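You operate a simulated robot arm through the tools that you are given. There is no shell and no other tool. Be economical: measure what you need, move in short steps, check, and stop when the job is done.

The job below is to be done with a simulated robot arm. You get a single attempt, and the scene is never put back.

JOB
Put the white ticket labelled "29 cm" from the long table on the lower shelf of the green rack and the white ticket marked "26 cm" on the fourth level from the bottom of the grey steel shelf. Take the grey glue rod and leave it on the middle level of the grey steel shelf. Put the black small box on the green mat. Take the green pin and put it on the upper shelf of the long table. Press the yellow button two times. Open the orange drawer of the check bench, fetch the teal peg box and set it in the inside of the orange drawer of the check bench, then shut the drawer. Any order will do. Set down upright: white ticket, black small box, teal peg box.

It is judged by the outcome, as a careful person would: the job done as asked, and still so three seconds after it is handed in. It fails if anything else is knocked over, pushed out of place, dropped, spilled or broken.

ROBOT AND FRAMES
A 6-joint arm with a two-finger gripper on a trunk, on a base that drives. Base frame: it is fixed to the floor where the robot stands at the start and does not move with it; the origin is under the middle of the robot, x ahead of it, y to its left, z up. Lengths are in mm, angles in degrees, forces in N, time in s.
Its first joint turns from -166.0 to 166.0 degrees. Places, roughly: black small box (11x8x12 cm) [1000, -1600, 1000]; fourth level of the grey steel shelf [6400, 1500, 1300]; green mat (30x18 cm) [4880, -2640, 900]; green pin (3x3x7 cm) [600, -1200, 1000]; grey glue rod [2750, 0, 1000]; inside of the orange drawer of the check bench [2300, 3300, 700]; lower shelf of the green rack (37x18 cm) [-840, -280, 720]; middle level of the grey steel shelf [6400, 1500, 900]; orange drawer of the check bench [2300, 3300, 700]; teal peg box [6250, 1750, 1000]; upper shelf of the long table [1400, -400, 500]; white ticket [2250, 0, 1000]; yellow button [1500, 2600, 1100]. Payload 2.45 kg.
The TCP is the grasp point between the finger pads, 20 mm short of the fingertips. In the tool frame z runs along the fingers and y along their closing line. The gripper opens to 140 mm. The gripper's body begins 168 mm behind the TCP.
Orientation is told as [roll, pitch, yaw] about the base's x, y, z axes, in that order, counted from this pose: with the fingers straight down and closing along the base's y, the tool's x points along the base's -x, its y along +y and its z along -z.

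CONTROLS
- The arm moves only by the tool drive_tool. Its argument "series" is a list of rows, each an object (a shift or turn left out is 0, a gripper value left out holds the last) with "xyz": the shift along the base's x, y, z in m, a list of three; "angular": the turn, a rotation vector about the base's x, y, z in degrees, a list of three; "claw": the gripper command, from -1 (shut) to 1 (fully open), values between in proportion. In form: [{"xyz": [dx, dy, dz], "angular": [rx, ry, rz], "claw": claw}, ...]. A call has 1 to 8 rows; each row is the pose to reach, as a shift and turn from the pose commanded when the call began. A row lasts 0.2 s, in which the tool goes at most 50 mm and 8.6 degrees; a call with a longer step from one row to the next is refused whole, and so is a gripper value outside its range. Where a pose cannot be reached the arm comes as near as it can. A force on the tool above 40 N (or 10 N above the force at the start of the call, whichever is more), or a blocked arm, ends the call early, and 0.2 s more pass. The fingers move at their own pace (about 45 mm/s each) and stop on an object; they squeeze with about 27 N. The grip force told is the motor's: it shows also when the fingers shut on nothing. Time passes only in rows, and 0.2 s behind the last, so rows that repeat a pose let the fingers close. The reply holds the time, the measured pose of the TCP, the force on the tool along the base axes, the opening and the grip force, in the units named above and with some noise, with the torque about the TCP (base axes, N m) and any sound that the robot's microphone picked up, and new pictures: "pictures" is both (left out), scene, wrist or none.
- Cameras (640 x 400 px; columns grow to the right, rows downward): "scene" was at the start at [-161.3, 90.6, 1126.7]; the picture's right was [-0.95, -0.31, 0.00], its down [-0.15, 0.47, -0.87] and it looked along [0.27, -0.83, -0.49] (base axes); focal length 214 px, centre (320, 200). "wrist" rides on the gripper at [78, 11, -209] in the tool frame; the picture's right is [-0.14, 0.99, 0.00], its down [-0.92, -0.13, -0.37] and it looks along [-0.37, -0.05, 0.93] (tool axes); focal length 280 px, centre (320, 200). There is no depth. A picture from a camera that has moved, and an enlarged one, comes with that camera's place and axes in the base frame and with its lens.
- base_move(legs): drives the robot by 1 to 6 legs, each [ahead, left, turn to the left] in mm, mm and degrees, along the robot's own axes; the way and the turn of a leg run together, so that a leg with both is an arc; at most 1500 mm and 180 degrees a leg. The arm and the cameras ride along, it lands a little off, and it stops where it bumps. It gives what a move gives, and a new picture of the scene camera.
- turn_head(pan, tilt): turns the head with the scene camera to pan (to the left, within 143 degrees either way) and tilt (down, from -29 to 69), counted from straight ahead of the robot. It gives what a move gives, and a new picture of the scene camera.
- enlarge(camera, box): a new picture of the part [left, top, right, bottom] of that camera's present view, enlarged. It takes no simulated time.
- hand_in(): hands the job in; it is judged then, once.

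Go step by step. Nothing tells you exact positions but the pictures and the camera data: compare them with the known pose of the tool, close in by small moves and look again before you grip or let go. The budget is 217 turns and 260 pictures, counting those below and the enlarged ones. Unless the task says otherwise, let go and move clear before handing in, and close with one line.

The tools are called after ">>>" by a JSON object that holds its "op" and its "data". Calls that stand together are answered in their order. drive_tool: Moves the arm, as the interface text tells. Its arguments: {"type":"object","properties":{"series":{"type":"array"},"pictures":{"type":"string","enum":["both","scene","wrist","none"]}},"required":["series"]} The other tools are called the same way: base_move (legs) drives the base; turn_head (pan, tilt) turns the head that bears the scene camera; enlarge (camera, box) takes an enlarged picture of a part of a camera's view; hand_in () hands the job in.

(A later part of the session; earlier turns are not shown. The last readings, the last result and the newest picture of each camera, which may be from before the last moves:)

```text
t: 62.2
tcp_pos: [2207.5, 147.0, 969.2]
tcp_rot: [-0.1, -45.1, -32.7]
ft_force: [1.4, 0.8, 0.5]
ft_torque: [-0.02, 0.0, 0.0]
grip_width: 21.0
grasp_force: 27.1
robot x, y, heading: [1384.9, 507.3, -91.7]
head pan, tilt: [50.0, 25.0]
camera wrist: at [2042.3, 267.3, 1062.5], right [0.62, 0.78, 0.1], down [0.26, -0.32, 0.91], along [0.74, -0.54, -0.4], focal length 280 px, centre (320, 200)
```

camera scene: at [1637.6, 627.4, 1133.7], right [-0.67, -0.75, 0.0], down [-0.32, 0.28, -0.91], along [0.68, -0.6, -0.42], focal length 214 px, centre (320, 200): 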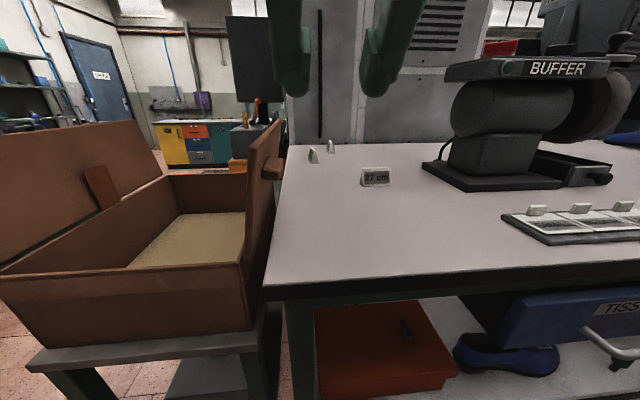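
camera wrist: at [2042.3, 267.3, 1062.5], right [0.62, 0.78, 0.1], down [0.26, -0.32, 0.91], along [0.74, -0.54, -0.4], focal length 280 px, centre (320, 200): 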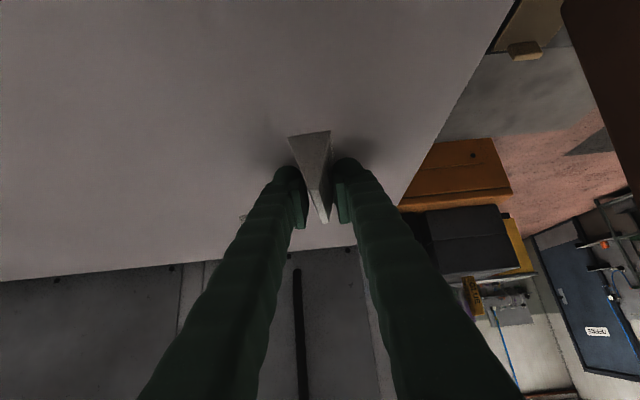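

Gripped at 21 mm. Lifting.

>>> {"op": "drive_tool", "data": {"series": [{"xyz": [0, 0, 0.02]}, {"xyz": [0, 0, 0.05]}, {"xyz": [0, 0, 0.09]}, {"xyz": [-0.005, 0.004, 0.13]}, {"xyz": [-0.02, 0.015, 0.17]}, {"xyz": [-0.045, 0.033, 0.205]}, {"xyz": [-0.08, 0.06, 0.22]}], "pictures": "wrist"}}

```text
t: 63.8
tcp_pos: [2127.6, 207.0, 1188.4]
tcp_rot: [-0.2, -45.0, -32.8]
ft_force: [0.1, -0.6, 0.3]
ft_torque: [0.02, 0.05, -0.06]
grip_width: 20.8
grasp_force: 26.8
robot x, y, heading: [1387.8, 503.4, -91.9]
head pan, tilt: [50.0, 25.0]
camera wrist: at [1962.7, 325.8, 1282.0], right [0.62, 0.78, 0.1], down [0.26, -0.32, 0.91], along [0.74, -0.54, -0.4], focal length 280 px, centre (320, 200)
```

wrist: 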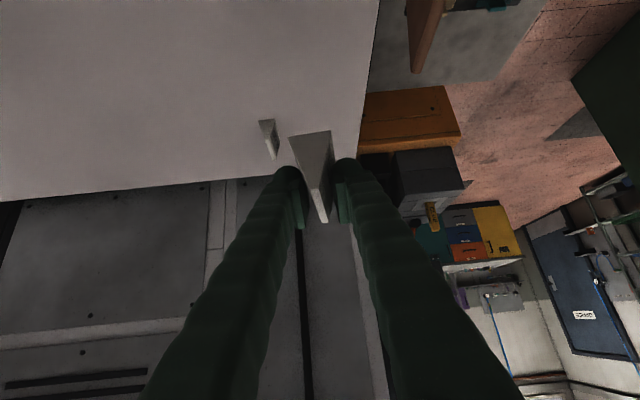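

The 29 ticket is held. I'll retract the tool near the robot, then drive to the green rack.

>>> {"op": "drive_tool", "data": {"series": [{"xyz": [-0.035, 0.015, 0.02]}, {"xyz": [-0.076, 0.036, 0.035]}, {"xyz": [-0.118, 0.06, 0.04]}, {"xyz": [-0.16, 0.085, 0.04]}, {"xyz": [-0.202, 0.11, 0.04]}, {"xyz": [-0.244, 0.135, 0.04]}, {"xyz": [-0.286, 0.16, 0.04]}, {"xyz": [-0.328, 0.185, 0.04]}], "pictures": "none"}}

>>> {"op": "base_move", "data": {"legs": [[490, -687, 0], [490, -687, 0], [0, 0, -148]]}}

>>> {"op": "turn_head", "data": {"pan": 50, "tilt": 25}}

```text
t: 65.6
tcp_pos: [1798.4, 392.2, 1229.8]
tcp_rot: [-0.2, -44.9, -32.9]
ft_force: [1.5, 0.3, -1.1]
ft_torque: [0.02, 0.03, -0.06]
grip_width: 20.2
grasp_force: 26.7
robot x, y, heading: [1387.3, 501.1, -91.7]
head pan, tilt: [50.0, 25.0]
```

```text
t: 80.2
tcp_pos: [-444.1, -520.8, 1229.0]
tcp_rot: [0.0, -45.0, 178.5]
ft_force: [0.2, -0.1, 0.1]
ft_torque: [-0.02, 0.03, 0.01]
grip_width: 17.6
grasp_force: 27.3
robot x, y, heading: [-35.0, -402.8, 119.5]
head pan, tilt: [50.0, 25.0]
camera scene: at [-185.8, -634.3, 1133.7], right [0.18, 0.98, 0.0], down [0.42, -0.08, -0.91], along [-0.89, 0.17, -0.42], focal length 214 px, centre (320, 200)
```

scene: 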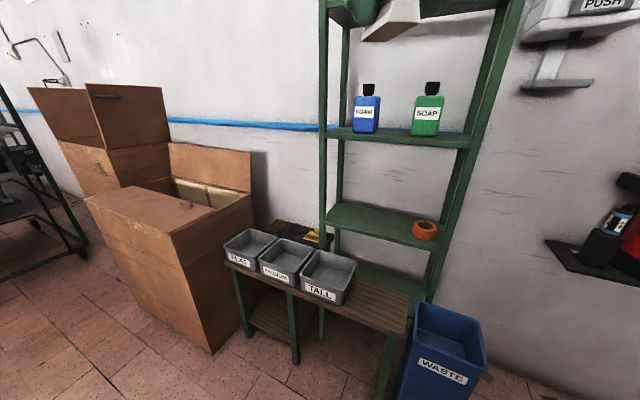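

```text
t: 80.8
tcp_pos: [-446.9, -521.6, 1228.5]
tcp_rot: [-0.1, -45.0, 178.5]
ft_force: [-0.9, -0.3, 0.3]
ft_torque: [-0.03, 0.03, -0.03]
grip_width: 18.2
grasp_force: 27.0
robot x, y, heading: [-37.6, -404.4, 119.7]
head pan, tilt: [50.0, 25.0]
camera scene: at [-185.8, -634.3, 1133.7], right [0.18, 0.98, 0.0], down [0.42, -0.08, -0.91], along [-0.89, 0.17, -0.42], focal length 214 px, centre (320, 200)
```

scene: 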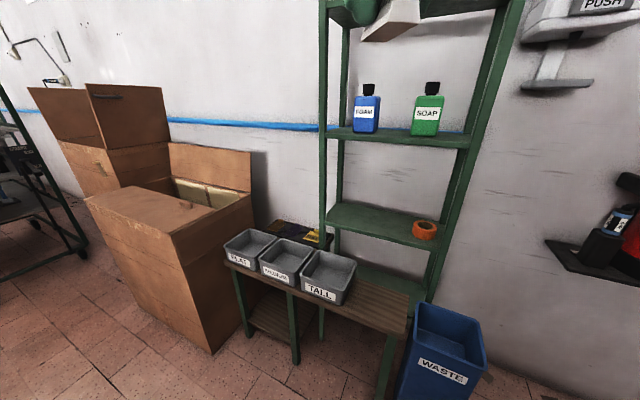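

The grip width shrank a little; let me check the ticket in the wrist view.

>>> {"op": "drive_tool", "data": {"series": [{"xyz": [0, 0, 0]}], "pictures": "wrist"}}

```text
t: 81.2
tcp_pos: [-445.1, -521.6, 1229.3]
tcp_rot: [-0.1, -45.0, 178.5]
ft_force: [0.1, -0.8, 0.0]
ft_torque: [0.0, -0.04, 0.0]
grip_width: 17.8
grasp_force: 26.7
robot x, y, heading: [-38.0, -400.4, 119.6]
head pan, tilt: [50.0, 25.0]
camera wrist: at [-242.9, -537.1, 1321.9], right [-0.12, -0.99, 0.1], down [-0.39, 0.14, 0.91], along [-0.91, 0.08, -0.4], focal length 280 px, centre (320, 200)
```

wrist: 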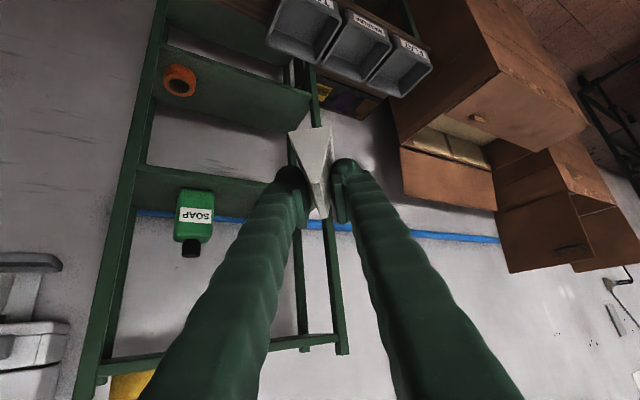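

The rack is aligned with the table's direction; the lower shelf's front edge runs from about [-862,-475] to [-652,-199]. I'll turn square to it and come down in front.

>>> {"op": "drive_tool", "data": {"series": [{"xyz": [-0.021, 0.004, -0.029], "angular": [0, 0, -4.4]}, {"xyz": [-0.043, 0.008, -0.057], "angular": [0, 0, -8.8]}, {"xyz": [-0.064, 0.012, -0.086], "angular": [0, 0, -13.2]}, {"xyz": [-0.085, 0.016, -0.115], "angular": [0, 0, -17.6]}, {"xyz": [-0.107, 0.02, -0.143], "angular": [0, 0, -22]}, {"xyz": [-0.128, 0.024, -0.172], "angular": [0, 0, -26.4]}, {"xyz": [-0.15, 0.028, -0.2], "angular": [0, 0, -31]}, {"xyz": [-0.171, 0.033, -0.229], "angular": [0, 0, -35.5]}], "pictures": "none"}}

>>> {"op": "drive_tool", "data": {"series": [{"xyz": [-0.016, 0.012, -0.038]}, {"xyz": [-0.032, 0.024, -0.076]}, {"xyz": [-0.048, 0.036, -0.114]}, {"xyz": [-0.064, 0.048, -0.152]}, {"xyz": [-0.08, 0.06, -0.19]}, {"xyz": [-0.08, 0.06, -0.19]}]}}

```text
t: 83.0
tcp_pos: [-615.4, -488.3, 998.5]
tcp_rot: [-0.1, -45.0, 142.9]
ft_force: [0.4, 0.0, -0.7]
ft_torque: [-0.01, 0.06, 0.0]
grip_width: 17.7
grasp_force: 27.1
robot x, y, heading: [-39.0, -401.2, 119.3]
head pan, tilt: [50.0, 25.0]
```

```text
t: 84.4
tcp_pos: [-697.0, -428.1, 808.7]
tcp_rot: [-0.1, -45.0, 143.0]
ft_force: [-0.5, -0.2, 0.3]
ft_torque: [0.01, 0.01, 0.01]
grip_width: 17.4
grasp_force: 26.8
robot x, y, heading: [-38.2, -402.3, 119.6]
head pan, tilt: [50.0, 25.0]
camera scene: at [-185.9, -634.4, 1133.7], right [0.18, 0.98, 0.0], down [0.42, -0.08, -0.91], along [-0.89, 0.17, -0.42], focal length 214 px, centre (320, 200)
camera wrist: at [-541.9, -560.2, 903.2], right [-0.67, -0.73, 0.1], down [-0.24, 0.34, 0.91], along [-0.7, 0.59, -0.4], focal length 280 px, centre (320, 200)
```

scene: 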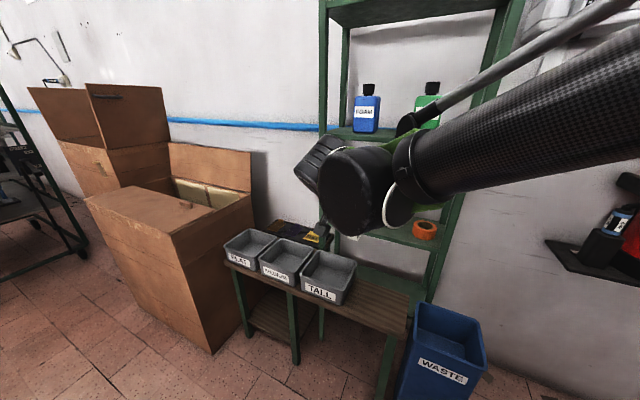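
wrist: 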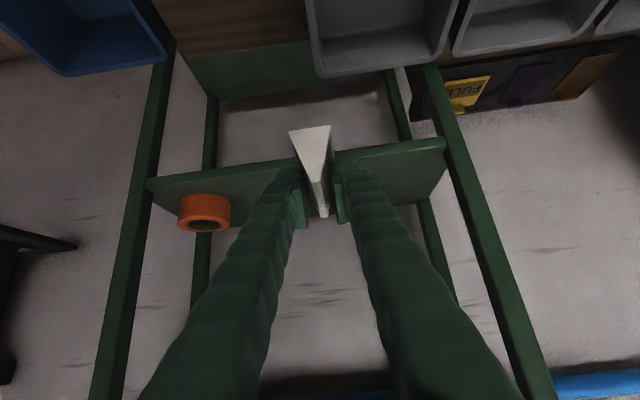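

Ticket is aligned with the free middle of the lower shelf. Moving in over it, then lowering to contact.

>>> {"op": "drive_tool", "data": {"series": [{"xyz": [-0.034, 0.025, 0]}, {"xyz": [-0.068, 0.05, 0]}, {"xyz": [-0.102, 0.076, 0]}, {"xyz": [-0.135, 0.101, 0]}, {"xyz": [-0.135, 0.101, -0.02]}, {"xyz": [-0.135, 0.101, -0.028]}], "pictures": "wrist"}}

```text
t: 85.8
tcp_pos: [-831.2, -327.8, 780.4]
tcp_rot: [-0.1, -45.0, 143.0]
ft_force: [-0.2, 0.1, -1.2]
ft_torque: [-0.02, -0.03, -0.01]
grip_width: 17.3
grasp_force: 26.8
robot x, y, heading: [-39.6, -400.8, 119.4]
head pan, tilt: [50.0, 25.0]
camera wrist: at [-676.1, -457.8, 873.6], right [-0.67, -0.73, 0.1], down [-0.24, 0.34, 0.91], along [-0.7, 0.59, -0.4], focal length 280 px, centre (320, 200)
```

wrist: 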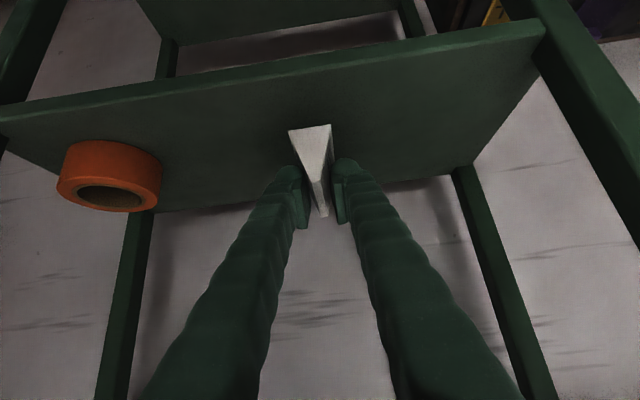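

>>> {"op": "drive_tool", "data": {"series": [{"xyz": [0, 0, -0.004]}, {"xyz": [0, 0, -0.008]}, {"xyz": [0, 0, -0.012]}, {"xyz": [0, 0, -0.012]}], "pictures": "none"}}

>>> {"op": "drive_tool", "data": {"series": [{"xyz": [0, 0, -0.003]}, {"xyz": [0, 0, -0.006]}, {"xyz": [0, 0, -0.006]}], "pictures": "wrist"}}

```text
t: 86.8
tcp_pos: [-831.8, -328.8, 769.7]
tcp_rot: [0.0, -45.0, 143.0]
ft_force: [0.0, -0.2, -0.2]
ft_torque: [-0.01, 0.0, -0.02]
grip_width: 17.0
grasp_force: 26.7
robot x, y, heading: [-37.7, -400.7, 119.6]
head pan, tilt: [50.0, 25.0]
```

```text
t: 87.6
tcp_pos: [-831.0, -327.5, 764.0]
tcp_rot: [-0.2, -44.9, 142.9]
ft_force: [-0.3, 0.5, 0.2]
ft_torque: [0.01, 0.03, 0.04]
grip_width: 17.1
grasp_force: 26.8
robot x, y, heading: [-39.2, -404.7, 119.6]
head pan, tilt: [50.0, 25.0]
camera wrist: at [-675.7, -457.8, 856.7], right [-0.67, -0.73, 0.1], down [-0.24, 0.34, 0.91], along [-0.7, 0.59, -0.4], focal length 280 px, centre (320, 200)
```

wrist: 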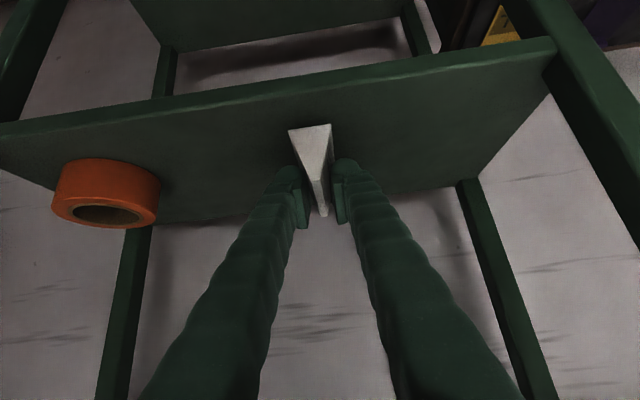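

>>> {"op": "drive_tool", "data": {"series": [{"xyz": [0, 0, -0.003]}, {"xyz": [0, 0, -0.006]}, {"xyz": [0, 0, -0.006]}], "pictures": "none"}}

>>> {"op": "drive_tool", "data": {"series": [{"xyz": [0, 0, -0.003]}, {"xyz": [0, 0, -0.005]}, {"xyz": [0, 0, -0.005]}], "pictures": "none"}}

```text
t: 88.4
tcp_pos: [-831.5, -327.1, 757.9]
tcp_rot: [0.0, -45.1, 143.0]
ft_force: [-0.3, -0.1, -0.2]
ft_torque: [-0.01, 0.02, 0.01]
grip_width: 17.3
grasp_force: 26.7
robot x, y, heading: [-34.4, -398.6, 119.4]
head pan, tilt: [50.0, 25.0]
```

```text
t: 89.2
tcp_pos: [-832.0, -326.6, 755.2]
tcp_rot: [-0.2, -45.1, 143.3]
ft_force: [5.1, -1.7, 22.0]
ft_torque: [-0.14, -0.2, 0.05]
grip_width: 16.5
grasp_force: 27.1
robot x, y, heading: [-39.0, -405.5, 119.7]
head pan, tilt: [50.0, 25.0]
stopped in row 3: the force on the tool passed its limit at 41 N (the readings are from after the stop); the commanded pose is now the measured one
```

Contact at z≈756. Easing slightly, then opening and backing off.

>>> {"op": "drive_tool", "data": {"series": [{"xyz": [0, 0, 0.002]}, {"xyz": [0, 0, 0.002], "claw": -0.4}, {"xyz": [0, 0, 0.002], "claw": -0.4}, {"xyz": [0, 0, 0.002], "claw": -0.4}], "pictures": "wrist"}}

```text
t: 90.2
tcp_pos: [-832.3, -326.6, 756.1]
tcp_rot: [-0.1, -45.1, 143.1]
ft_force: [-0.9, 0.4, -0.5]
ft_torque: [0.01, -0.01, -0.01]
grip_width: 41.9
grasp_force: 0.1
robot x, y, heading: [-36.4, -404.2, 119.4]
head pan, tilt: [50.0, 25.0]
camera wrist: at [-676.5, -457.8, 848.7], right [-0.67, -0.73, 0.1], down [-0.23, 0.33, 0.91], along [-0.7, 0.59, -0.4], focal length 280 px, centre (320, 200)
```

wrist: 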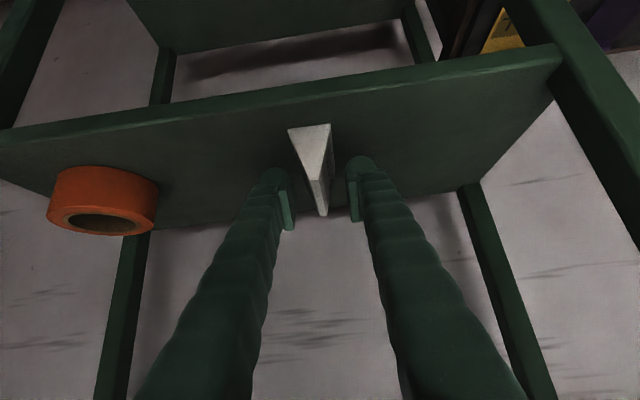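

Ticket stands. Back off along the tool axis and verify.

>>> {"op": "drive_tool", "data": {"series": [{"xyz": [0.024, -0.018, 0.03]}, {"xyz": [0.05, -0.038, 0.06]}, {"xyz": [0.085, -0.064, 0.07]}, {"xyz": [0.122, -0.092, 0.075]}, {"xyz": [0.16, -0.12, 0.08]}, {"xyz": [0.16, -0.12, 0.08]}], "pictures": "wrist"}}

```text
t: 91.5
tcp_pos: [-671.2, -446.6, 834.7]
tcp_rot: [-0.3, -45.1, 143.1]
ft_force: [-0.7, 0.3, -0.3]
ft_torque: [-0.03, 0.01, -0.01]
grip_width: 42.1
grasp_force: 0.1
robot x, y, heading: [-36.2, -400.7, 119.8]
head pan, tilt: [50.0, 25.0]
camera wrist: at [-515.1, -577.8, 927.5], right [-0.67, -0.73, 0.1], down [-0.23, 0.33, 0.91], along [-0.7, 0.59, -0.4], focal length 280 px, centre (320, 200)
```

wrist: 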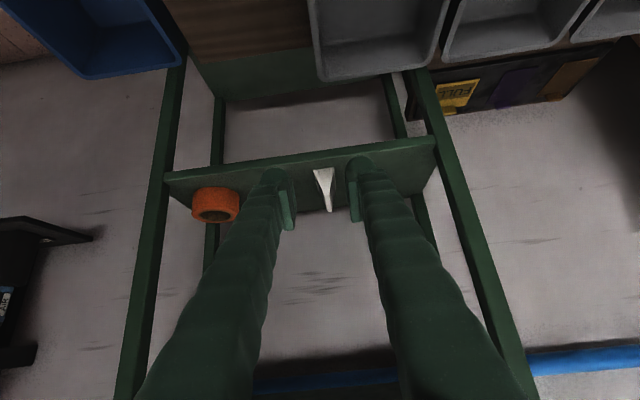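

Ticket 29 is placed. Now I'll bring the tool upright and go round to the table's right end for the black box.

>>> {"op": "drive_tool", "data": {"series": [{"xyz": [0.019, 0, 0.043], "angular": [-3.4, -4.5, 0]}, {"xyz": [0.038, 0, 0.086], "angular": [-6.8, -9, 0]}, {"xyz": [0.057, 0, 0.13], "angular": [-10.1, -13.5, 0]}, {"xyz": [0.076, 0, 0.173], "angular": [-13.5, -18, 0]}, {"xyz": [0.094, 0, 0.216], "angular": [-16.9, -22.5, 0]}, {"xyz": [0.113, 0, 0.26], "angular": [-20.3, -27, 0]}, {"xyz": [0.132, 0, 0.303], "angular": [-23.6, -31.5, 0]}, {"xyz": [0.15, 0, 0.345], "angular": [-27, -36, 0], "claw": 1}], "pictures": "none"}}

>>> {"op": "base_move", "data": {"legs": [[-583, -15, 0], [0, 0, -119.5], [-143, -797, 0], [520, -280, 0]]}}

```text
t: 93.3
tcp_pos: [-519.6, -447.1, 1182.0]
tcp_rot: [-0.1, 0.0, 143.1]
ft_force: [-0.3, -0.1, 0.5]
ft_torque: [-0.01, -0.02, 0.02]
grip_width: 76.3
grasp_force: 0.0
robot x, y, heading: [-39.7, -401.5, 119.6]
head pan, tilt: [50.0, 25.0]
```

```text
t: 108.5
tcp_pos: [836.7, -1530.1, 1182.1]
tcp_rot: [-0.1, -0.1, 22.8]
ft_force: [0.5, -0.4, -0.2]
ft_torque: [0.0, 0.03, 0.01]
grip_width: 140.0
grasp_force: 0.0
robot x, y, heading: [632.0, -1969.0, -1.2]
head pan, tilt: [50.0, 25.0]
camera scene: at [505.7, -1718.9, 1133.7], right [0.76, -0.65, 0.0], down [-0.28, -0.32, -0.91], along [0.59, 0.69, -0.42], focal length 214 px, centre (320, 200)
```

scene: 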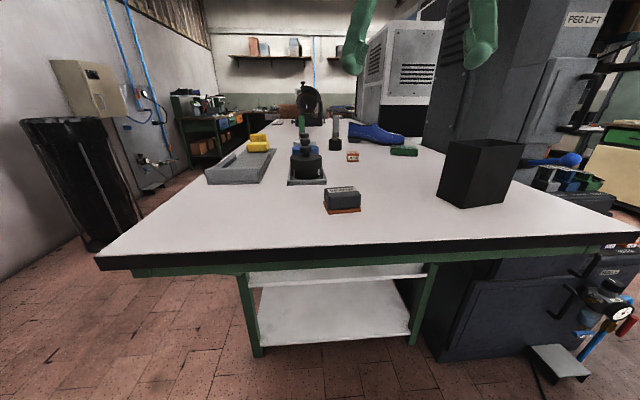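

The black open box stands near [1043,-1606], rotated slightly. I'll move above it with the fingers closing over its short side and look.

>>> {"op": "drive_tool", "data": {"series": [{"xyz": [0.03, -0.012, 0], "angular": [0, 0, -7.5]}, {"xyz": [0.06, -0.024, 0], "angular": [0, 0, -15]}, {"xyz": [0.09, -0.036, 0], "angular": [0, 0, -22.5]}, {"xyz": [0.12, -0.048, 0], "angular": [0, 0, -30]}, {"xyz": [0.15, -0.06, 0], "angular": [0, 0, -37.5]}, {"xyz": [0.18, -0.072, 0], "angular": [0, 0, -45]}, {"xyz": [0.18, -0.072, 0], "angular": [0, 0, -45]}], "pictures": "wrist"}}

```text
t: 110.1
tcp_pos: [1016.4, -1602.2, 1179.9]
tcp_rot: [-0.2, -0.1, -22.3]
ft_force: [0.0, 0.4, 0.6]
ft_torque: [0.01, -0.02, 0.0]
grip_width: 139.8
grasp_force: 0.0
robot x, y, heading: [633.5, -1968.2, -1.0]
head pan, tilt: [50.0, 25.0]
camera wrist: at [947.2, -1562.0, 1389.4], right [0.5, 0.86, 0.0], down [0.8, -0.47, 0.37], along [0.32, -0.19, -0.93], focal length 280 px, centre (320, 200)
```

wrist: 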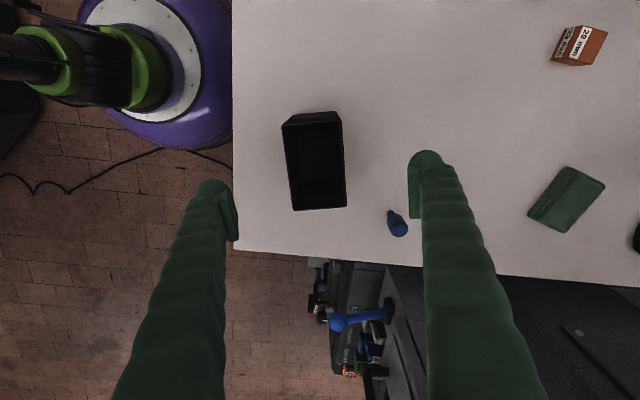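

Box rim centre is about [1022,-1611], long axis at about -25°. Descending to just above with a small correction, then recheck.

>>> {"op": "drive_tool", "data": {"series": [{"xyz": [0.003, -0.004, -0.03], "angular": [0, 0, -2.5]}, {"xyz": [0.006, -0.009, -0.06], "angular": [0, 0, -2.5]}, {"xyz": [0.006, -0.009, -0.09], "angular": [0, 0, -2.5]}, {"xyz": [0.006, -0.009, -0.09], "angular": [0, 0, -2.5]}], "pictures": "both"}}

```text
t: 111.1
tcp_pos: [1019.9, -1610.3, 1091.9]
tcp_rot: [0.0, -0.1, -24.6]
ft_force: [-0.8, 0.2, 0.5]
ft_torque: [0.0, 0.0, -0.01]
grip_width: 140.0
grasp_force: 0.1
robot x, y, heading: [632.3, -1966.7, -1.0]
head pan, tilt: [50.0, 25.0]
camera scene: at [505.7, -1718.9, 1133.7], right [0.76, -0.65, 0.0], down [-0.28, -0.32, -0.91], along [0.59, 0.69, -0.42], focal length 214 px, centre (320, 200)
camera wrist: at [953.6, -1567.2, 1300.6], right [0.54, 0.84, 0.0], down [0.78, -0.5, 0.37], along [0.31, -0.2, -0.93], focal length 280 px, centre (320, 200)
```

scene: 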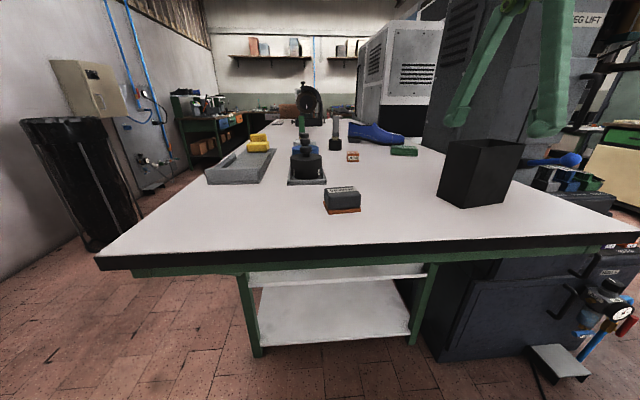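
wrist: 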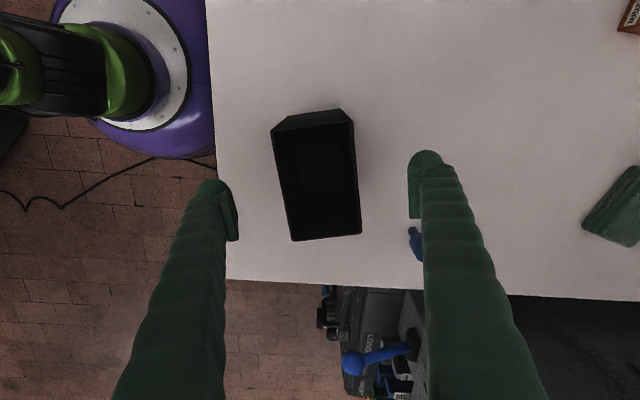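

Aligned well. Descend around the box and close.

>>> {"op": "drive_tool", "data": {"series": [{"xyz": [0.002, -0.002, -0.035], "angular": [0, 0, -0.8]}, {"xyz": [0.002, -0.002, -0.07], "angular": [0, 0, -0.8]}, {"xyz": [0.002, -0.002, -0.1], "angular": [0, 0, -0.8]}, {"xyz": [0.002, -0.002, -0.1], "angular": [0, 0, -0.8], "claw": -1}, {"xyz": [0.002, -0.002, -0.1], "angular": [0, 0, -0.8], "claw": -1}, {"xyz": [0.002, -0.002, -0.1], "angular": [0, 0, -0.8], "claw": -1}, {"xyz": [0.002, -0.002, -0.1], "angular": [0, 0, -0.8], "claw": -1}, {"xyz": [0.002, -0.002, -0.1], "angular": [0, 0, -0.8], "claw": -1}], "pictures": "wrist"}}

```text
t: 112.9
tcp_pos: [1022.6, -1613.4, 990.7]
tcp_rot: [0.0, -0.1, -25.5]
ft_force: [-0.6, 0.3, 0.6]
ft_torque: [-0.04, -0.01, 0.03]
grip_width: 74.5
grasp_force: 26.9
robot x, y, heading: [635.2, -1967.5, -1.0]
head pan, tilt: [50.0, 25.0]
camera wrist: at [956.1, -1569.3, 1200.4], right [0.55, 0.83, 0.0], down [0.78, -0.51, 0.37], along [0.31, -0.21, -0.93], focal length 280 px, centre (320, 200)
```

wrist: 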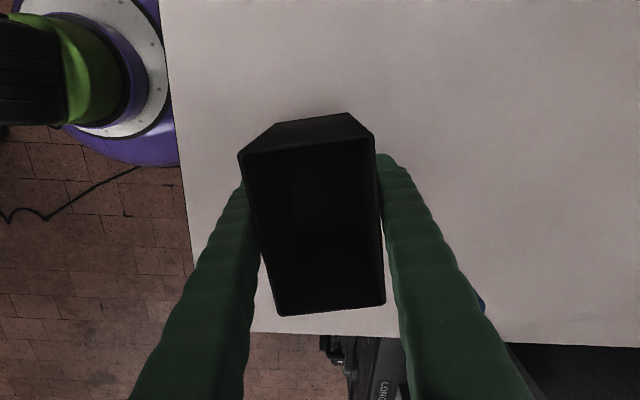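

Gripped at 74.5 mm. Lift straight up and look toward the green mat.

>>> {"op": "drive_tool", "data": {"series": [{"xyz": [0, 0, 0.03]}, {"xyz": [0, 0, 0.07]}, {"xyz": [0, 0, 0.11]}, {"xyz": [-0.02, -0.02, 0.15]}, {"xyz": [-0.04, -0.04, 0.18]}, {"xyz": [-0.06, -0.06, 0.2]}, {"xyz": [-0.09, -0.09, 0.2]}, {"xyz": [-0.12, -0.12, 0.2]}], "pictures": "wrist"}}

>>> {"op": "turn_head", "data": {"pan": 5, "tilt": 20}}

>>> {"op": "turn_head", "data": {"pan": -50, "tilt": 25}}

```text
t: 114.7
tcp_pos: [906.8, -1732.1, 1190.9]
tcp_rot: [-0.1, -0.1, -25.6]
ft_force: [0.4, 1.1, -1.1]
ft_torque: [-0.07, 0.04, -0.02]
grip_width: 74.2
grasp_force: 27.4
robot x, y, heading: [630.3, -1966.7, -0.9]
head pan, tilt: [50.0, 25.0]
camera wrist: at [839.9, -1687.8, 1400.7], right [0.55, 0.83, 0.0], down [0.78, -0.51, 0.37], along [0.31, -0.21, -0.93], focal length 280 px, centre (320, 200)
```

wrist: 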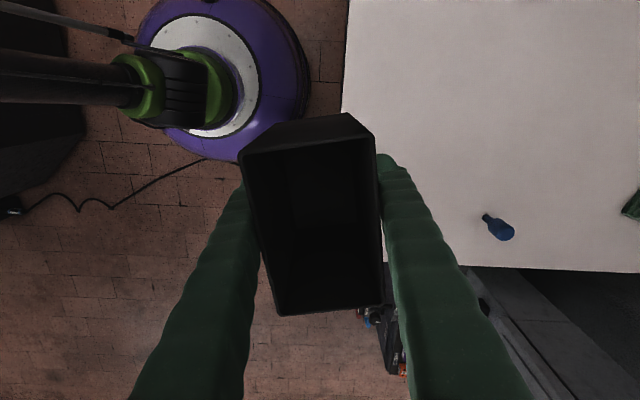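

```text
t: 115.8
tcp_pos: [906.6, -1732.0, 1191.5]
tcp_rot: [-0.1, -0.1, -25.6]
ft_force: [-0.5, 0.7, -1.4]
ft_torque: [-0.01, 0.01, 0.0]
grip_width: 74.4
grasp_force: 27.1
robot x, y, heading: [633.3, -1966.7, -0.8]
head pan, tilt: [5.0, 20.0]
camera scene: at [538.2, -1781.9, 1141.8], right [0.07, -1.0, 0.0], down [-0.34, -0.03, -0.94], along [0.94, 0.07, -0.34], focal length 214 px, centre (320, 200)
```

scene: 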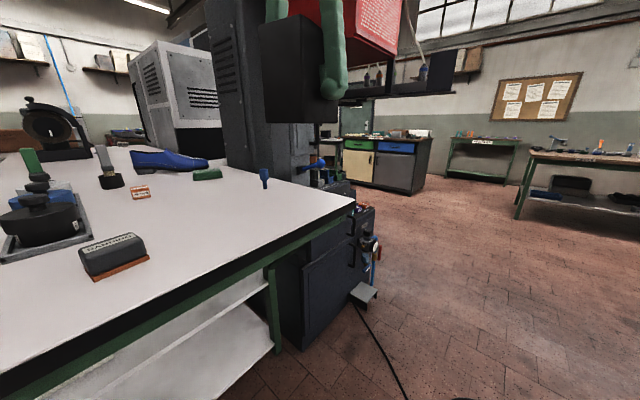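

```text
t: 117.0
tcp_pos: [905.6, -1732.4, 1191.4]
tcp_rot: [-0.1, -0.2, -25.5]
ft_force: [0.5, 0.0, -1.5]
ft_torque: [-0.01, 0.02, -0.02]
grip_width: 74.3
grasp_force: 27.3
robot x, y, heading: [633.3, -1971.1, -0.8]
head pan, tilt: [-50.0, 25.0]
camera scene: at [503.6, -1860.1, 1133.7], right [-0.78, -0.63, 0.0], down [-0.27, 0.33, -0.91], along [0.57, -0.7, -0.42], focal length 214 px, centre (320, 200)
```

scene: 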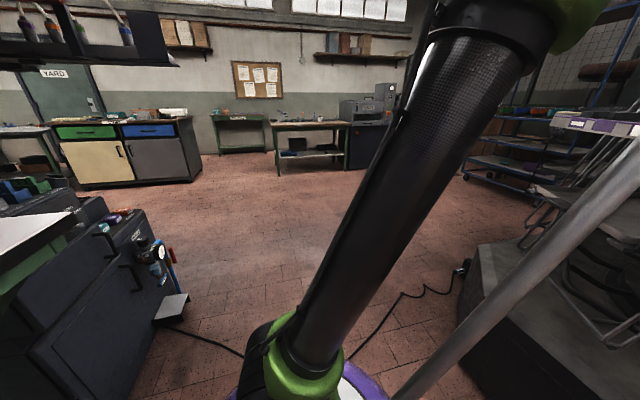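

The mat should be on top of the cabinet with the green and blue drawers across the open floor. I'll drive around the dark machine to stand in front of it.

>>> {"op": "base_move", "data": {"legs": [[1062, -773, 0], [1164, 326, 0], [1000, 280, 0], [0, 0, -86]]}}

>>> {"op": "turn_head", "data": {"pan": 50, "tilt": 20}}

```text
t: 121.1
tcp_pos: [1518.9, -2201.7, 1191.9]
tcp_rot: [0.1, 0.1, -25.6]
ft_force: [-28.3, 25.6, 4.5]
ft_torque: [-5.71, -6.39, -0.08]
grip_width: 74.0
grasp_force: 27.0
robot x, y, heading: [1250.1, -2442.5, -1.0]
head pan, tilt: [-50.0, 25.0]
stopped in leg 1: the force on the tool passed its limit at 189 N (the readings are from after the stop); the commanded pose is now the measured one
camera scene: at [1119.4, -2331.1, 1133.4], right [-0.78, -0.63, 0.0], down [-0.26, 0.33, -0.91], along [0.57, -0.71, -0.42], focal length 214 px, centre (320, 200)
```

scene: 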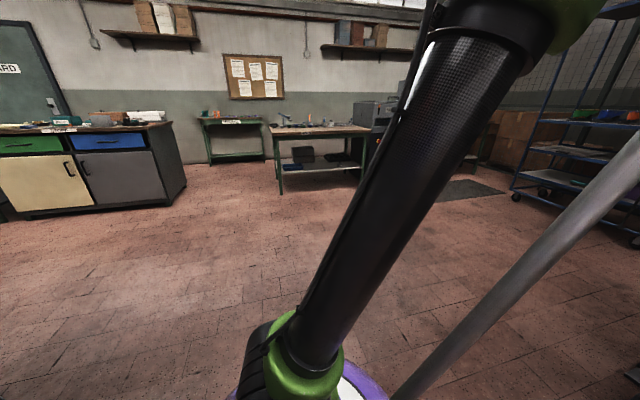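

```text
t: 122.9
tcp_pos: [1519.4, -2202.5, 1192.0]
tcp_rot: [0.1, 0.2, -25.8]
ft_force: [-44.1, 39.8, -1.1]
ft_torque: [-8.4, -9.25, -0.11]
grip_width: 73.9
grasp_force: 27.2
robot x, y, heading: [1248.4, -2445.0, -1.2]
head pan, tilt: [50.0, 20.0]
camera scene: at [1123.2, -2188.7, 1141.0], right [0.75, -0.66, 0.0], down [-0.22, -0.26, -0.94], along [0.62, 0.7, -0.34], focal length 214 px, centre (320, 200)
```

scene: 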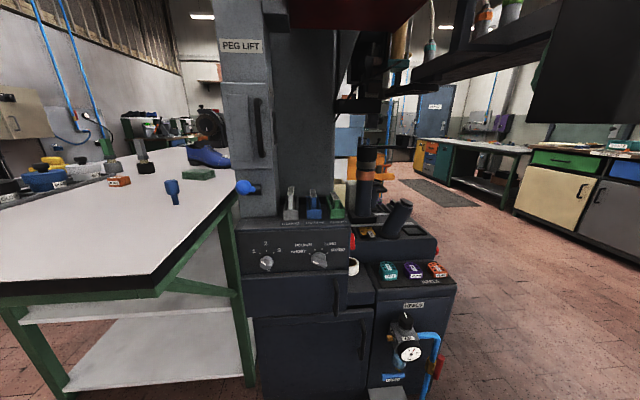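

The tool bumped something overhanging from the "PEG LIFT" machine. I'll back off along the same path and inspect.

>>> {"op": "base_move", "data": {"legs": [[-130, 95, 0]]}}

>>> {"op": "turn_head", "data": {"pan": 35, "tilt": -5}}

>>> {"op": "drive_tool", "data": {"series": [{"xyz": [0, 0, 0]}], "pictures": "wrist"}}

```text
t: 124.3
tcp_pos: [1396.3, -2105.2, 1191.2]
tcp_rot: [0.1, 0.3, -25.9]
ft_force: [-0.4, -0.3, -0.5]
ft_torque: [0.01, 0.02, -0.01]
grip_width: 74.1
grasp_force: 27.1
robot x, y, heading: [1119.6, -2344.1, -1.3]
head pan, tilt: [50.0, 20.0]
camera scene: at [999.1, -2091.1, 1141.8], right [0.75, -0.66, 0.0], down [-0.23, -0.26, -0.94], along [0.62, 0.7, -0.34], focal length 214 px, centre (320, 200)
```

scene: 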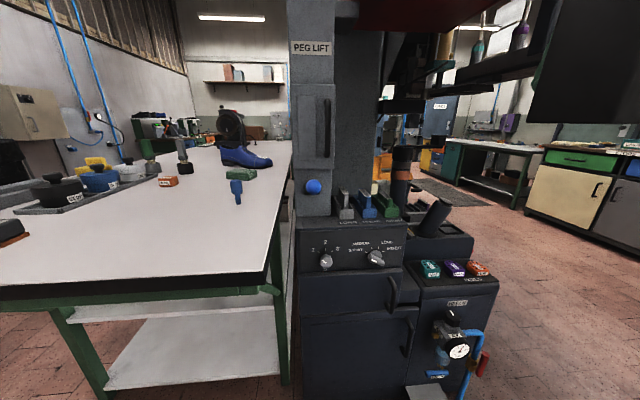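

```text
t: 125.2
tcp_pos: [1395.3, -2106.4, 1191.7]
tcp_rot: [0.0, 0.3, -25.8]
ft_force: [-0.4, -0.6, -0.9]
ft_torque: [0.02, 0.03, -0.01]
grip_width: 74.0
grasp_force: 27.3
robot x, y, heading: [1119.0, -2342.8, -1.6]
head pan, tilt: [35.0, -5.0]
camera scene: at [1010.3, -2112.5, 1181.7], right [0.55, -0.83, 0.0], down [0.07, 0.05, -1.0], along [0.83, 0.55, 0.09], focal length 214 px, centre (320, 200)
```

scene: 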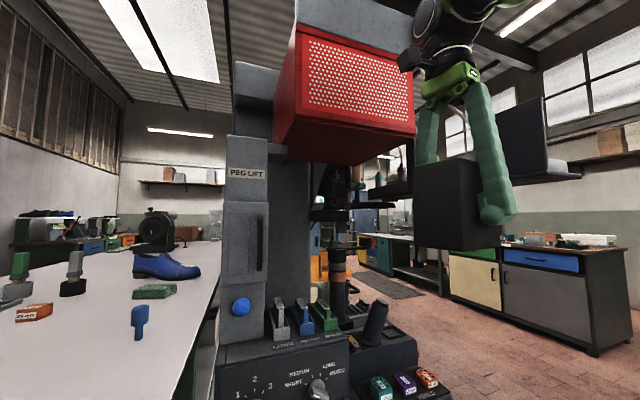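

```text
t: 125.6
tcp_pos: [1396.4, -2105.4, 1191.4]
tcp_rot: [0.0, 0.3, -25.8]
ft_force: [-0.2, 0.0, 0.0]
ft_torque: [-0.02, 0.01, 0.0]
grip_width: 74.1
grasp_force: 27.0
robot x, y, heading: [1122.9, -2344.3, -1.4]
head pan, tilt: [35.0, -5.0]
camera wrist: at [1330.7, -2062.4, 1401.7], right [0.56, 0.83, 0.0], down [0.78, -0.52, 0.36], along [0.3, -0.2, -0.93], focal length 280 px, centre (320, 200)
```

wrist: 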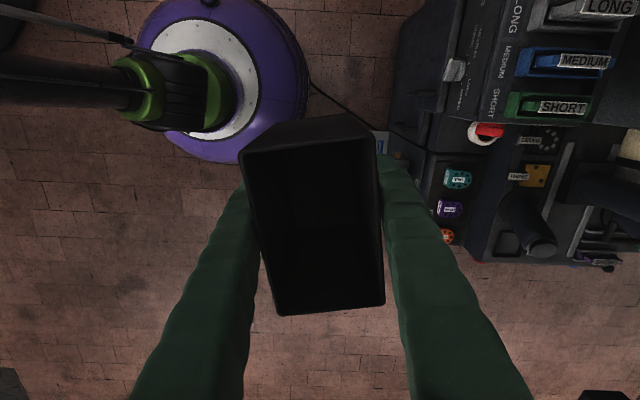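

Nothing appears displaced; the overhead tool shelf ends near here. I'll first move sideways away from it, then pass with a wide margin.

>>> {"op": "base_move", "data": {"legs": [[-221, -309, 0], [1059, -755, 0]]}}

>>> {"op": "turn_head", "data": {"pan": 30, "tilt": 10}}

```text
t: 134.1
tcp_pos: [2211.8, -3185.2, 1192.1]
tcp_rot: [0.0, 0.4, -26.6]
ft_force: [0.7, 0.2, -0.7]
ft_torque: [0.02, 0.03, -0.03]
grip_width: 74.1
grasp_force: 27.1
robot x, y, heading: [1934.5, -3421.9, -2.2]
head pan, tilt: [35.0, -5.0]
camera scene: at [1825.4, -3186.7, 1181.8], right [0.54, -0.84, 0.0], down [0.07, 0.05, -1.0], along [0.84, 0.54, 0.09], focal length 214 px, centre (320, 200)
```

scene: 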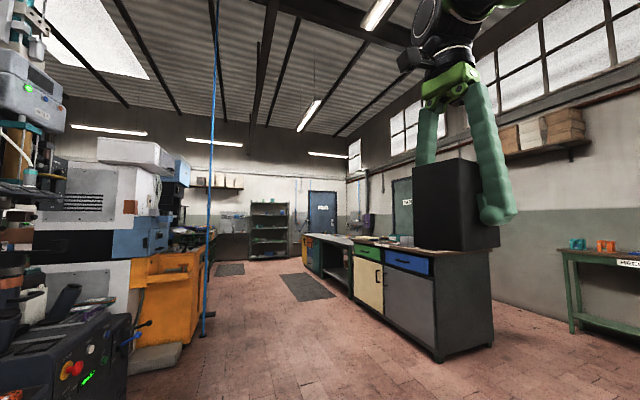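

```text
t: 134.9
tcp_pos: [2210.0, -3185.1, 1189.5]
tcp_rot: [0.1, 0.3, -26.6]
ft_force: [0.1, 0.3, -0.4]
ft_torque: [0.0, -0.02, 0.01]
grip_width: 74.0
grasp_force: 26.7
robot x, y, heading: [1935.2, -3416.0, -2.5]
head pan, tilt: [30.0, 10.0]
camera scene: at [1834.0, -3190.7, 1158.1], right [0.47, -0.88, 0.0], down [-0.15, -0.08, -0.98], along [0.87, 0.46, -0.17], focal length 214 px, centre (320, 200)
```

scene: 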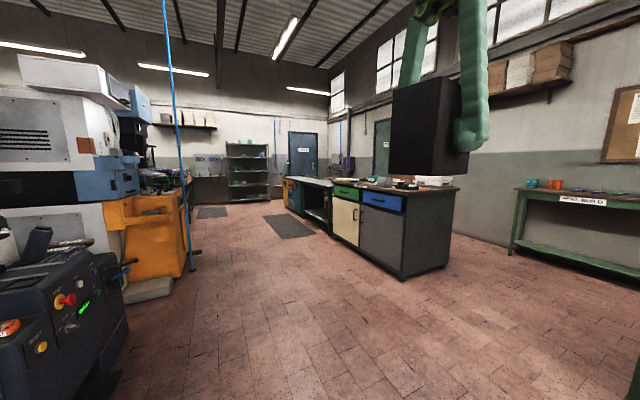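

The way is clear. Driving to the front of the cabinet and turning so that it lies to my left-front.

>>> {"op": "base_move", "data": {"legs": [[1082, 671, 0], [1082, 671, 0], [0, 0, -85]]}}

>>> {"op": "turn_head", "data": {"pan": 50, "tilt": 30}}

```text
t: 147.2
tcp_pos: [4403.6, -1903.3, 1190.5]
tcp_rot: [0.0, 0.3, -26.6]
ft_force: [-0.1, 0.1, -0.6]
ft_torque: [-0.02, 0.01, 0.01]
grip_width: 74.1
grasp_force: 26.8
robot x, y, heading: [4122.9, -2139.8, -2.1]
head pan, tilt: [30.0, 10.0]
stopped in leg 2: the robot was blocked; the commanded pose is now the measured one
camera scene: at [4026.4, -1910.5, 1158.1], right [0.47, -0.88, 0.0], down [-0.15, -0.08, -0.98], along [0.87, 0.46, -0.17], focal length 214 px, centre (320, 200)
```

scene: 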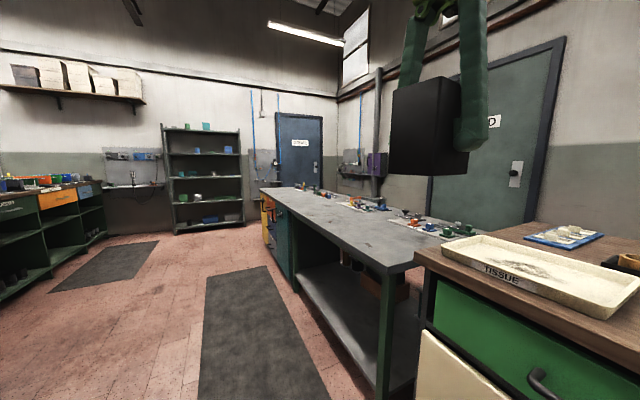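

```text
t: 148.0
tcp_pos: [4403.4, -1904.4, 1191.4]
tcp_rot: [0.0, 0.3, -26.4]
ft_force: [-0.6, -1.0, -0.2]
ft_torque: [-0.03, 0.0, -0.02]
grip_width: 74.2
grasp_force: 27.0
robot x, y, heading: [4128.7, -2140.7, -2.0]
head pan, tilt: [50.0, 30.0]
camera scene: at [4005.0, -1887.0, 1125.8], right [0.74, -0.67, 0.0], down [-0.33, -0.37, -0.87], along [0.58, 0.64, -0.5], focal length 214 px, centre (320, 200)
```

scene: 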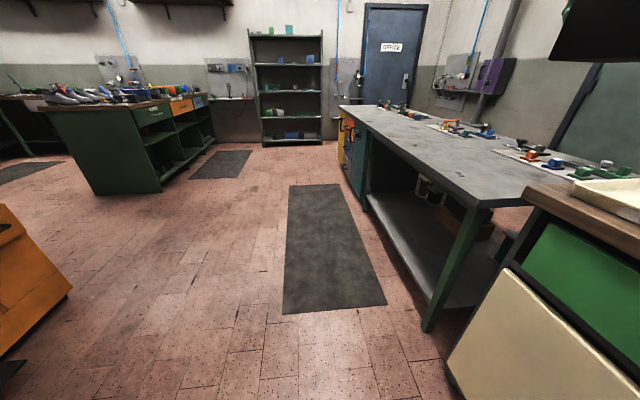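

The base touched the cabinet front. I'll back off a little and turn to face along it.

>>> {"op": "base_move", "data": {"legs": [[-114, 80, 0], [0, 0, -85]]}}

```text
t: 152.9
tcp_pos: [4274.3, -2308.0, 1191.9]
tcp_rot: [0.0, 0.3, -111.1]
ft_force: [-0.1, 0.4, -0.8]
ft_torque: [-0.01, 0.0, -0.03]
grip_width: 74.2
grasp_force: 27.2
robot x, y, heading: [4017.8, -2055.6, -86.7]
head pan, tilt: [50.0, 30.0]
camera scene: at [4253.4, -1907.0, 1125.7], right [-0.6, -0.8, 0.0], down [-0.4, 0.3, -0.87], along [0.69, -0.52, -0.5], focal length 214 px, centre (320, 200)
```

scene: 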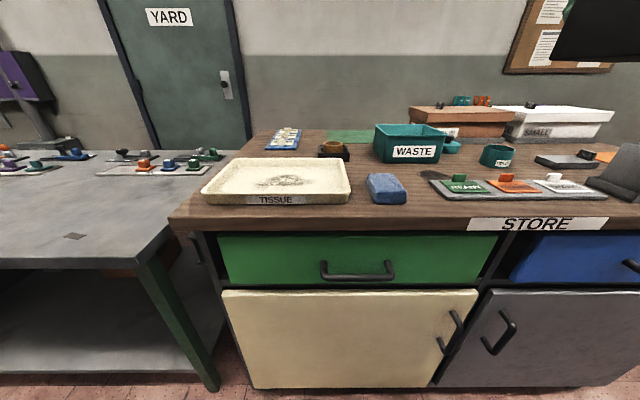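

The green mat lies behind the waste box, around [4900,-2590], long side going away from me. I'll shift the base a little closer and bring the box over the cabinet.

>>> {"op": "base_move", "data": {"legs": [[58, 69, 0]]}}

>>> {"op": "drive_tool", "data": {"series": [{"xyz": [0.01, 0.04, 0.0], "angular": [0, 0, 8.5]}, {"xyz": [0.03, 0.07, 0], "angular": [0, 0, 17]}, {"xyz": [0.06, 0.09, 0], "angular": [0, 0, 25.5]}, {"xyz": [0.1, 0.1, 0], "angular": [0, 0, 34]}, {"xyz": [0.14, 0.1, 0], "angular": [0, 0, 42.5]}, {"xyz": [0.18, 0.08, 0], "angular": [0, 0, 51]}, {"xyz": [0.22, 0.06, 0], "angular": [0, 0, 59.5]}, {"xyz": [0.26, 0.04, 0], "angular": [0, 0, 68]}], "pictures": "both"}}

```text
t: 154.0
tcp_pos: [4347.0, -2361.8, 1191.9]
tcp_rot: [0.0, 0.3, -111.2]
ft_force: [0.6, -0.2, -0.6]
ft_torque: [0.03, 0.03, 0.01]
grip_width: 74.0
grasp_force: 26.6
robot x, y, heading: [4087.5, -2105.3, -86.8]
head pan, tilt: [50.0, 30.0]
camera scene: at [4325.4, -1961.3, 1125.7], right [-0.6, -0.8, 0.0], down [-0.4, 0.3, -0.87], along [0.69, -0.52, -0.5], focal length 214 px, centre (320, 200)
```

scene: 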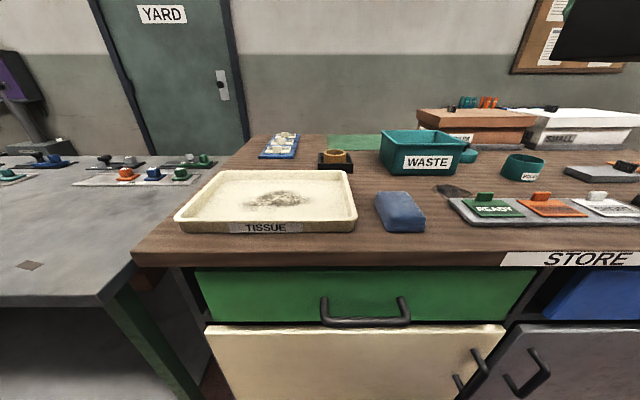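

```text
t: 155.8
tcp_pos: [4606.3, -2320.5, 1190.4]
tcp_rot: [0.1, 0.3, -43.1]
ft_force: [-0.5, -0.5, 0.2]
ft_torque: [-0.02, -0.09, -0.02]
grip_width: 74.0
grasp_force: 27.4
robot x, y, heading: [4092.9, -2105.2, -86.6]
head pan, tilt: [50.0, 30.0]
camera scene: at [4325.0, -1961.1, 1125.8], right [-0.6, -0.8, 0.0], down [-0.4, 0.3, -0.87], along [0.69, -0.52, -0.5], focal length 214 px, centre (320, 200)
camera wrist: at [4556.0, -2259.4, 1400.1], right [0.78, 0.63, 0.0], down [0.59, -0.72, 0.36], along [0.23, -0.28, -0.93], focal length 280 px, centre (320, 200)
```

scene: 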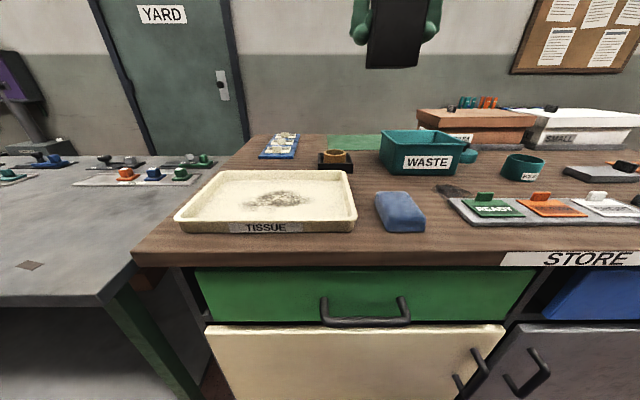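
wrist: 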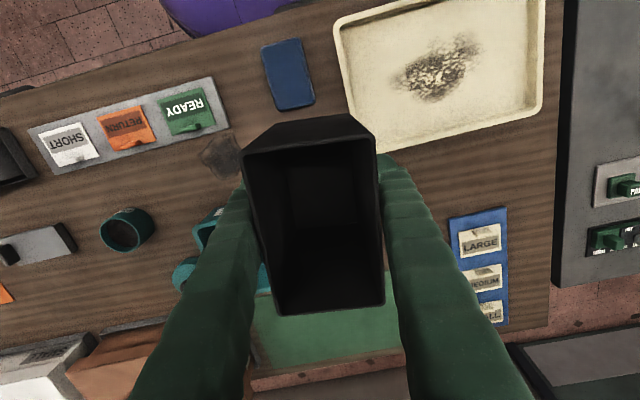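

The mat's far edge is near the cabinet's back; I'll advance the box toward it, staying high, and look again.

>>> {"op": "drive_tool", "data": {"series": [{"xyz": [0.028, -0.032, 0.0], "angular": [0, 0, 1]}, {"xyz": [0.057, -0.063, 0], "angular": [0, 0, 2]}, {"xyz": [0.085, -0.095, 0], "angular": [0, 0, 3]}, {"xyz": [0.113, -0.127, 0], "angular": [0, 0, 4]}, {"xyz": [0.142, -0.158, 0], "angular": [0, 0, 5]}, {"xyz": [0.17, -0.19, 0], "angular": [0, 0, 6]}, {"xyz": [0.17, -0.19, 0], "angular": [0, 0, 6]}], "pictures": "both"}}

```text
t: 157.4
tcp_pos: [4777.6, -2514.0, 1192.3]
tcp_rot: [0.1, 0.3, -37.1]
ft_force: [0.6, -0.5, 0.0]
ft_torque: [0.03, -0.01, 0.01]
grip_width: 74.3
grasp_force: 27.1
robot x, y, heading: [4092.7, -2109.2, -86.7]
head pan, tilt: [50.0, 30.0]
camera scene: at [4325.5, -1961.4, 1125.7], right [-0.6, -0.8, 0.0], down [-0.4, 0.3, -0.87], along [0.69, -0.52, -0.5], focal length 214 px, centre (320, 200)
camera wrist: at [4722.6, -2458.6, 1402.5], right [0.71, 0.71, 0.0], down [0.66, -0.66, 0.36], along [0.26, -0.26, -0.93], focal length 280 px, centre (320, 200)
```

scene: 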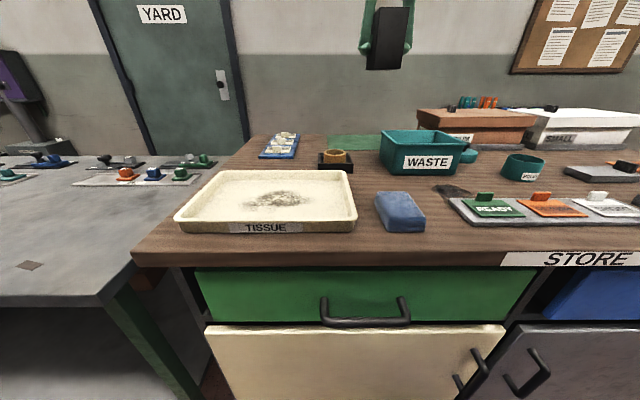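
wrist: 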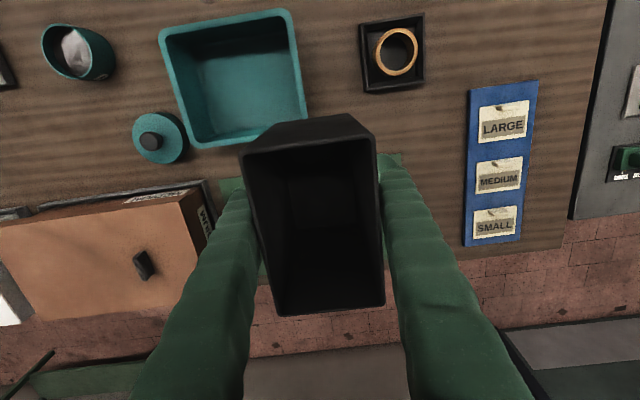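

Mat centre is about [4877,-2607]. Moving the box over it and lowering part way.

>>> {"op": "drive_tool", "data": {"series": [{"xyz": [0.035, -0.028, 0.0]}, {"xyz": [0.07, -0.057, 0]}, {"xyz": [0.104, -0.085, 0]}, {"xyz": [0.104, -0.085, -0.045]}, {"xyz": [0.104, -0.085, -0.09]}, {"xyz": [0.104, -0.085, -0.135]}, {"xyz": [0.104, -0.085, -0.16]}, {"xyz": [0.104, -0.085, -0.16]}], "pictures": "both"}}

```text
t: 159.2
tcp_pos: [4880.1, -2598.1, 1032.8]
tcp_rot: [0.0, 0.4, -37.0]
ft_force: [0.5, -0.7, -0.7]
ft_torque: [-0.03, -0.02, 0.0]
grip_width: 74.2
grasp_force: 26.9
out of reach, approached as far as the arm can: row 3
robot x, y, heading: [4086.6, -2108.5, -86.7]
head pan, tilt: [50.0, 30.0]
camera scene: at [4325.7, -1961.5, 1125.7], right [-0.6, -0.8, 0.0], down [-0.4, 0.3, -0.87], along [0.69, -0.52, -0.5], focal length 214 px, centre (320, 200)
camera wrist: at [4824.6, -2543.8, 1242.7], right [0.71, 0.71, 0.0], down [0.66, -0.66, 0.36], along [0.26, -0.26, -0.93], focal length 280 px, centre (320, 200)
```

scene: 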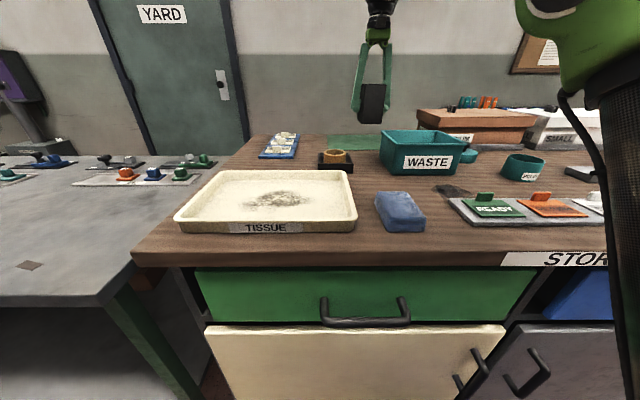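
wrist: 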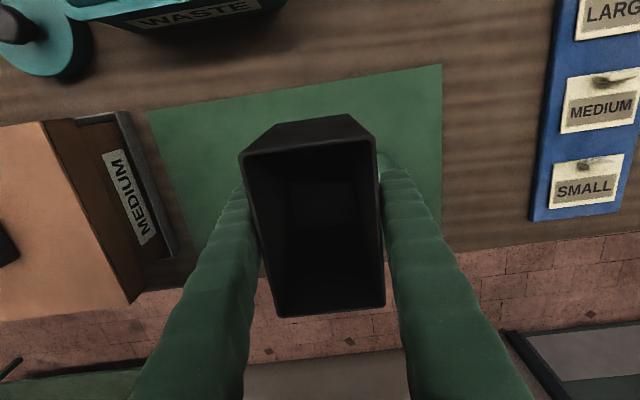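

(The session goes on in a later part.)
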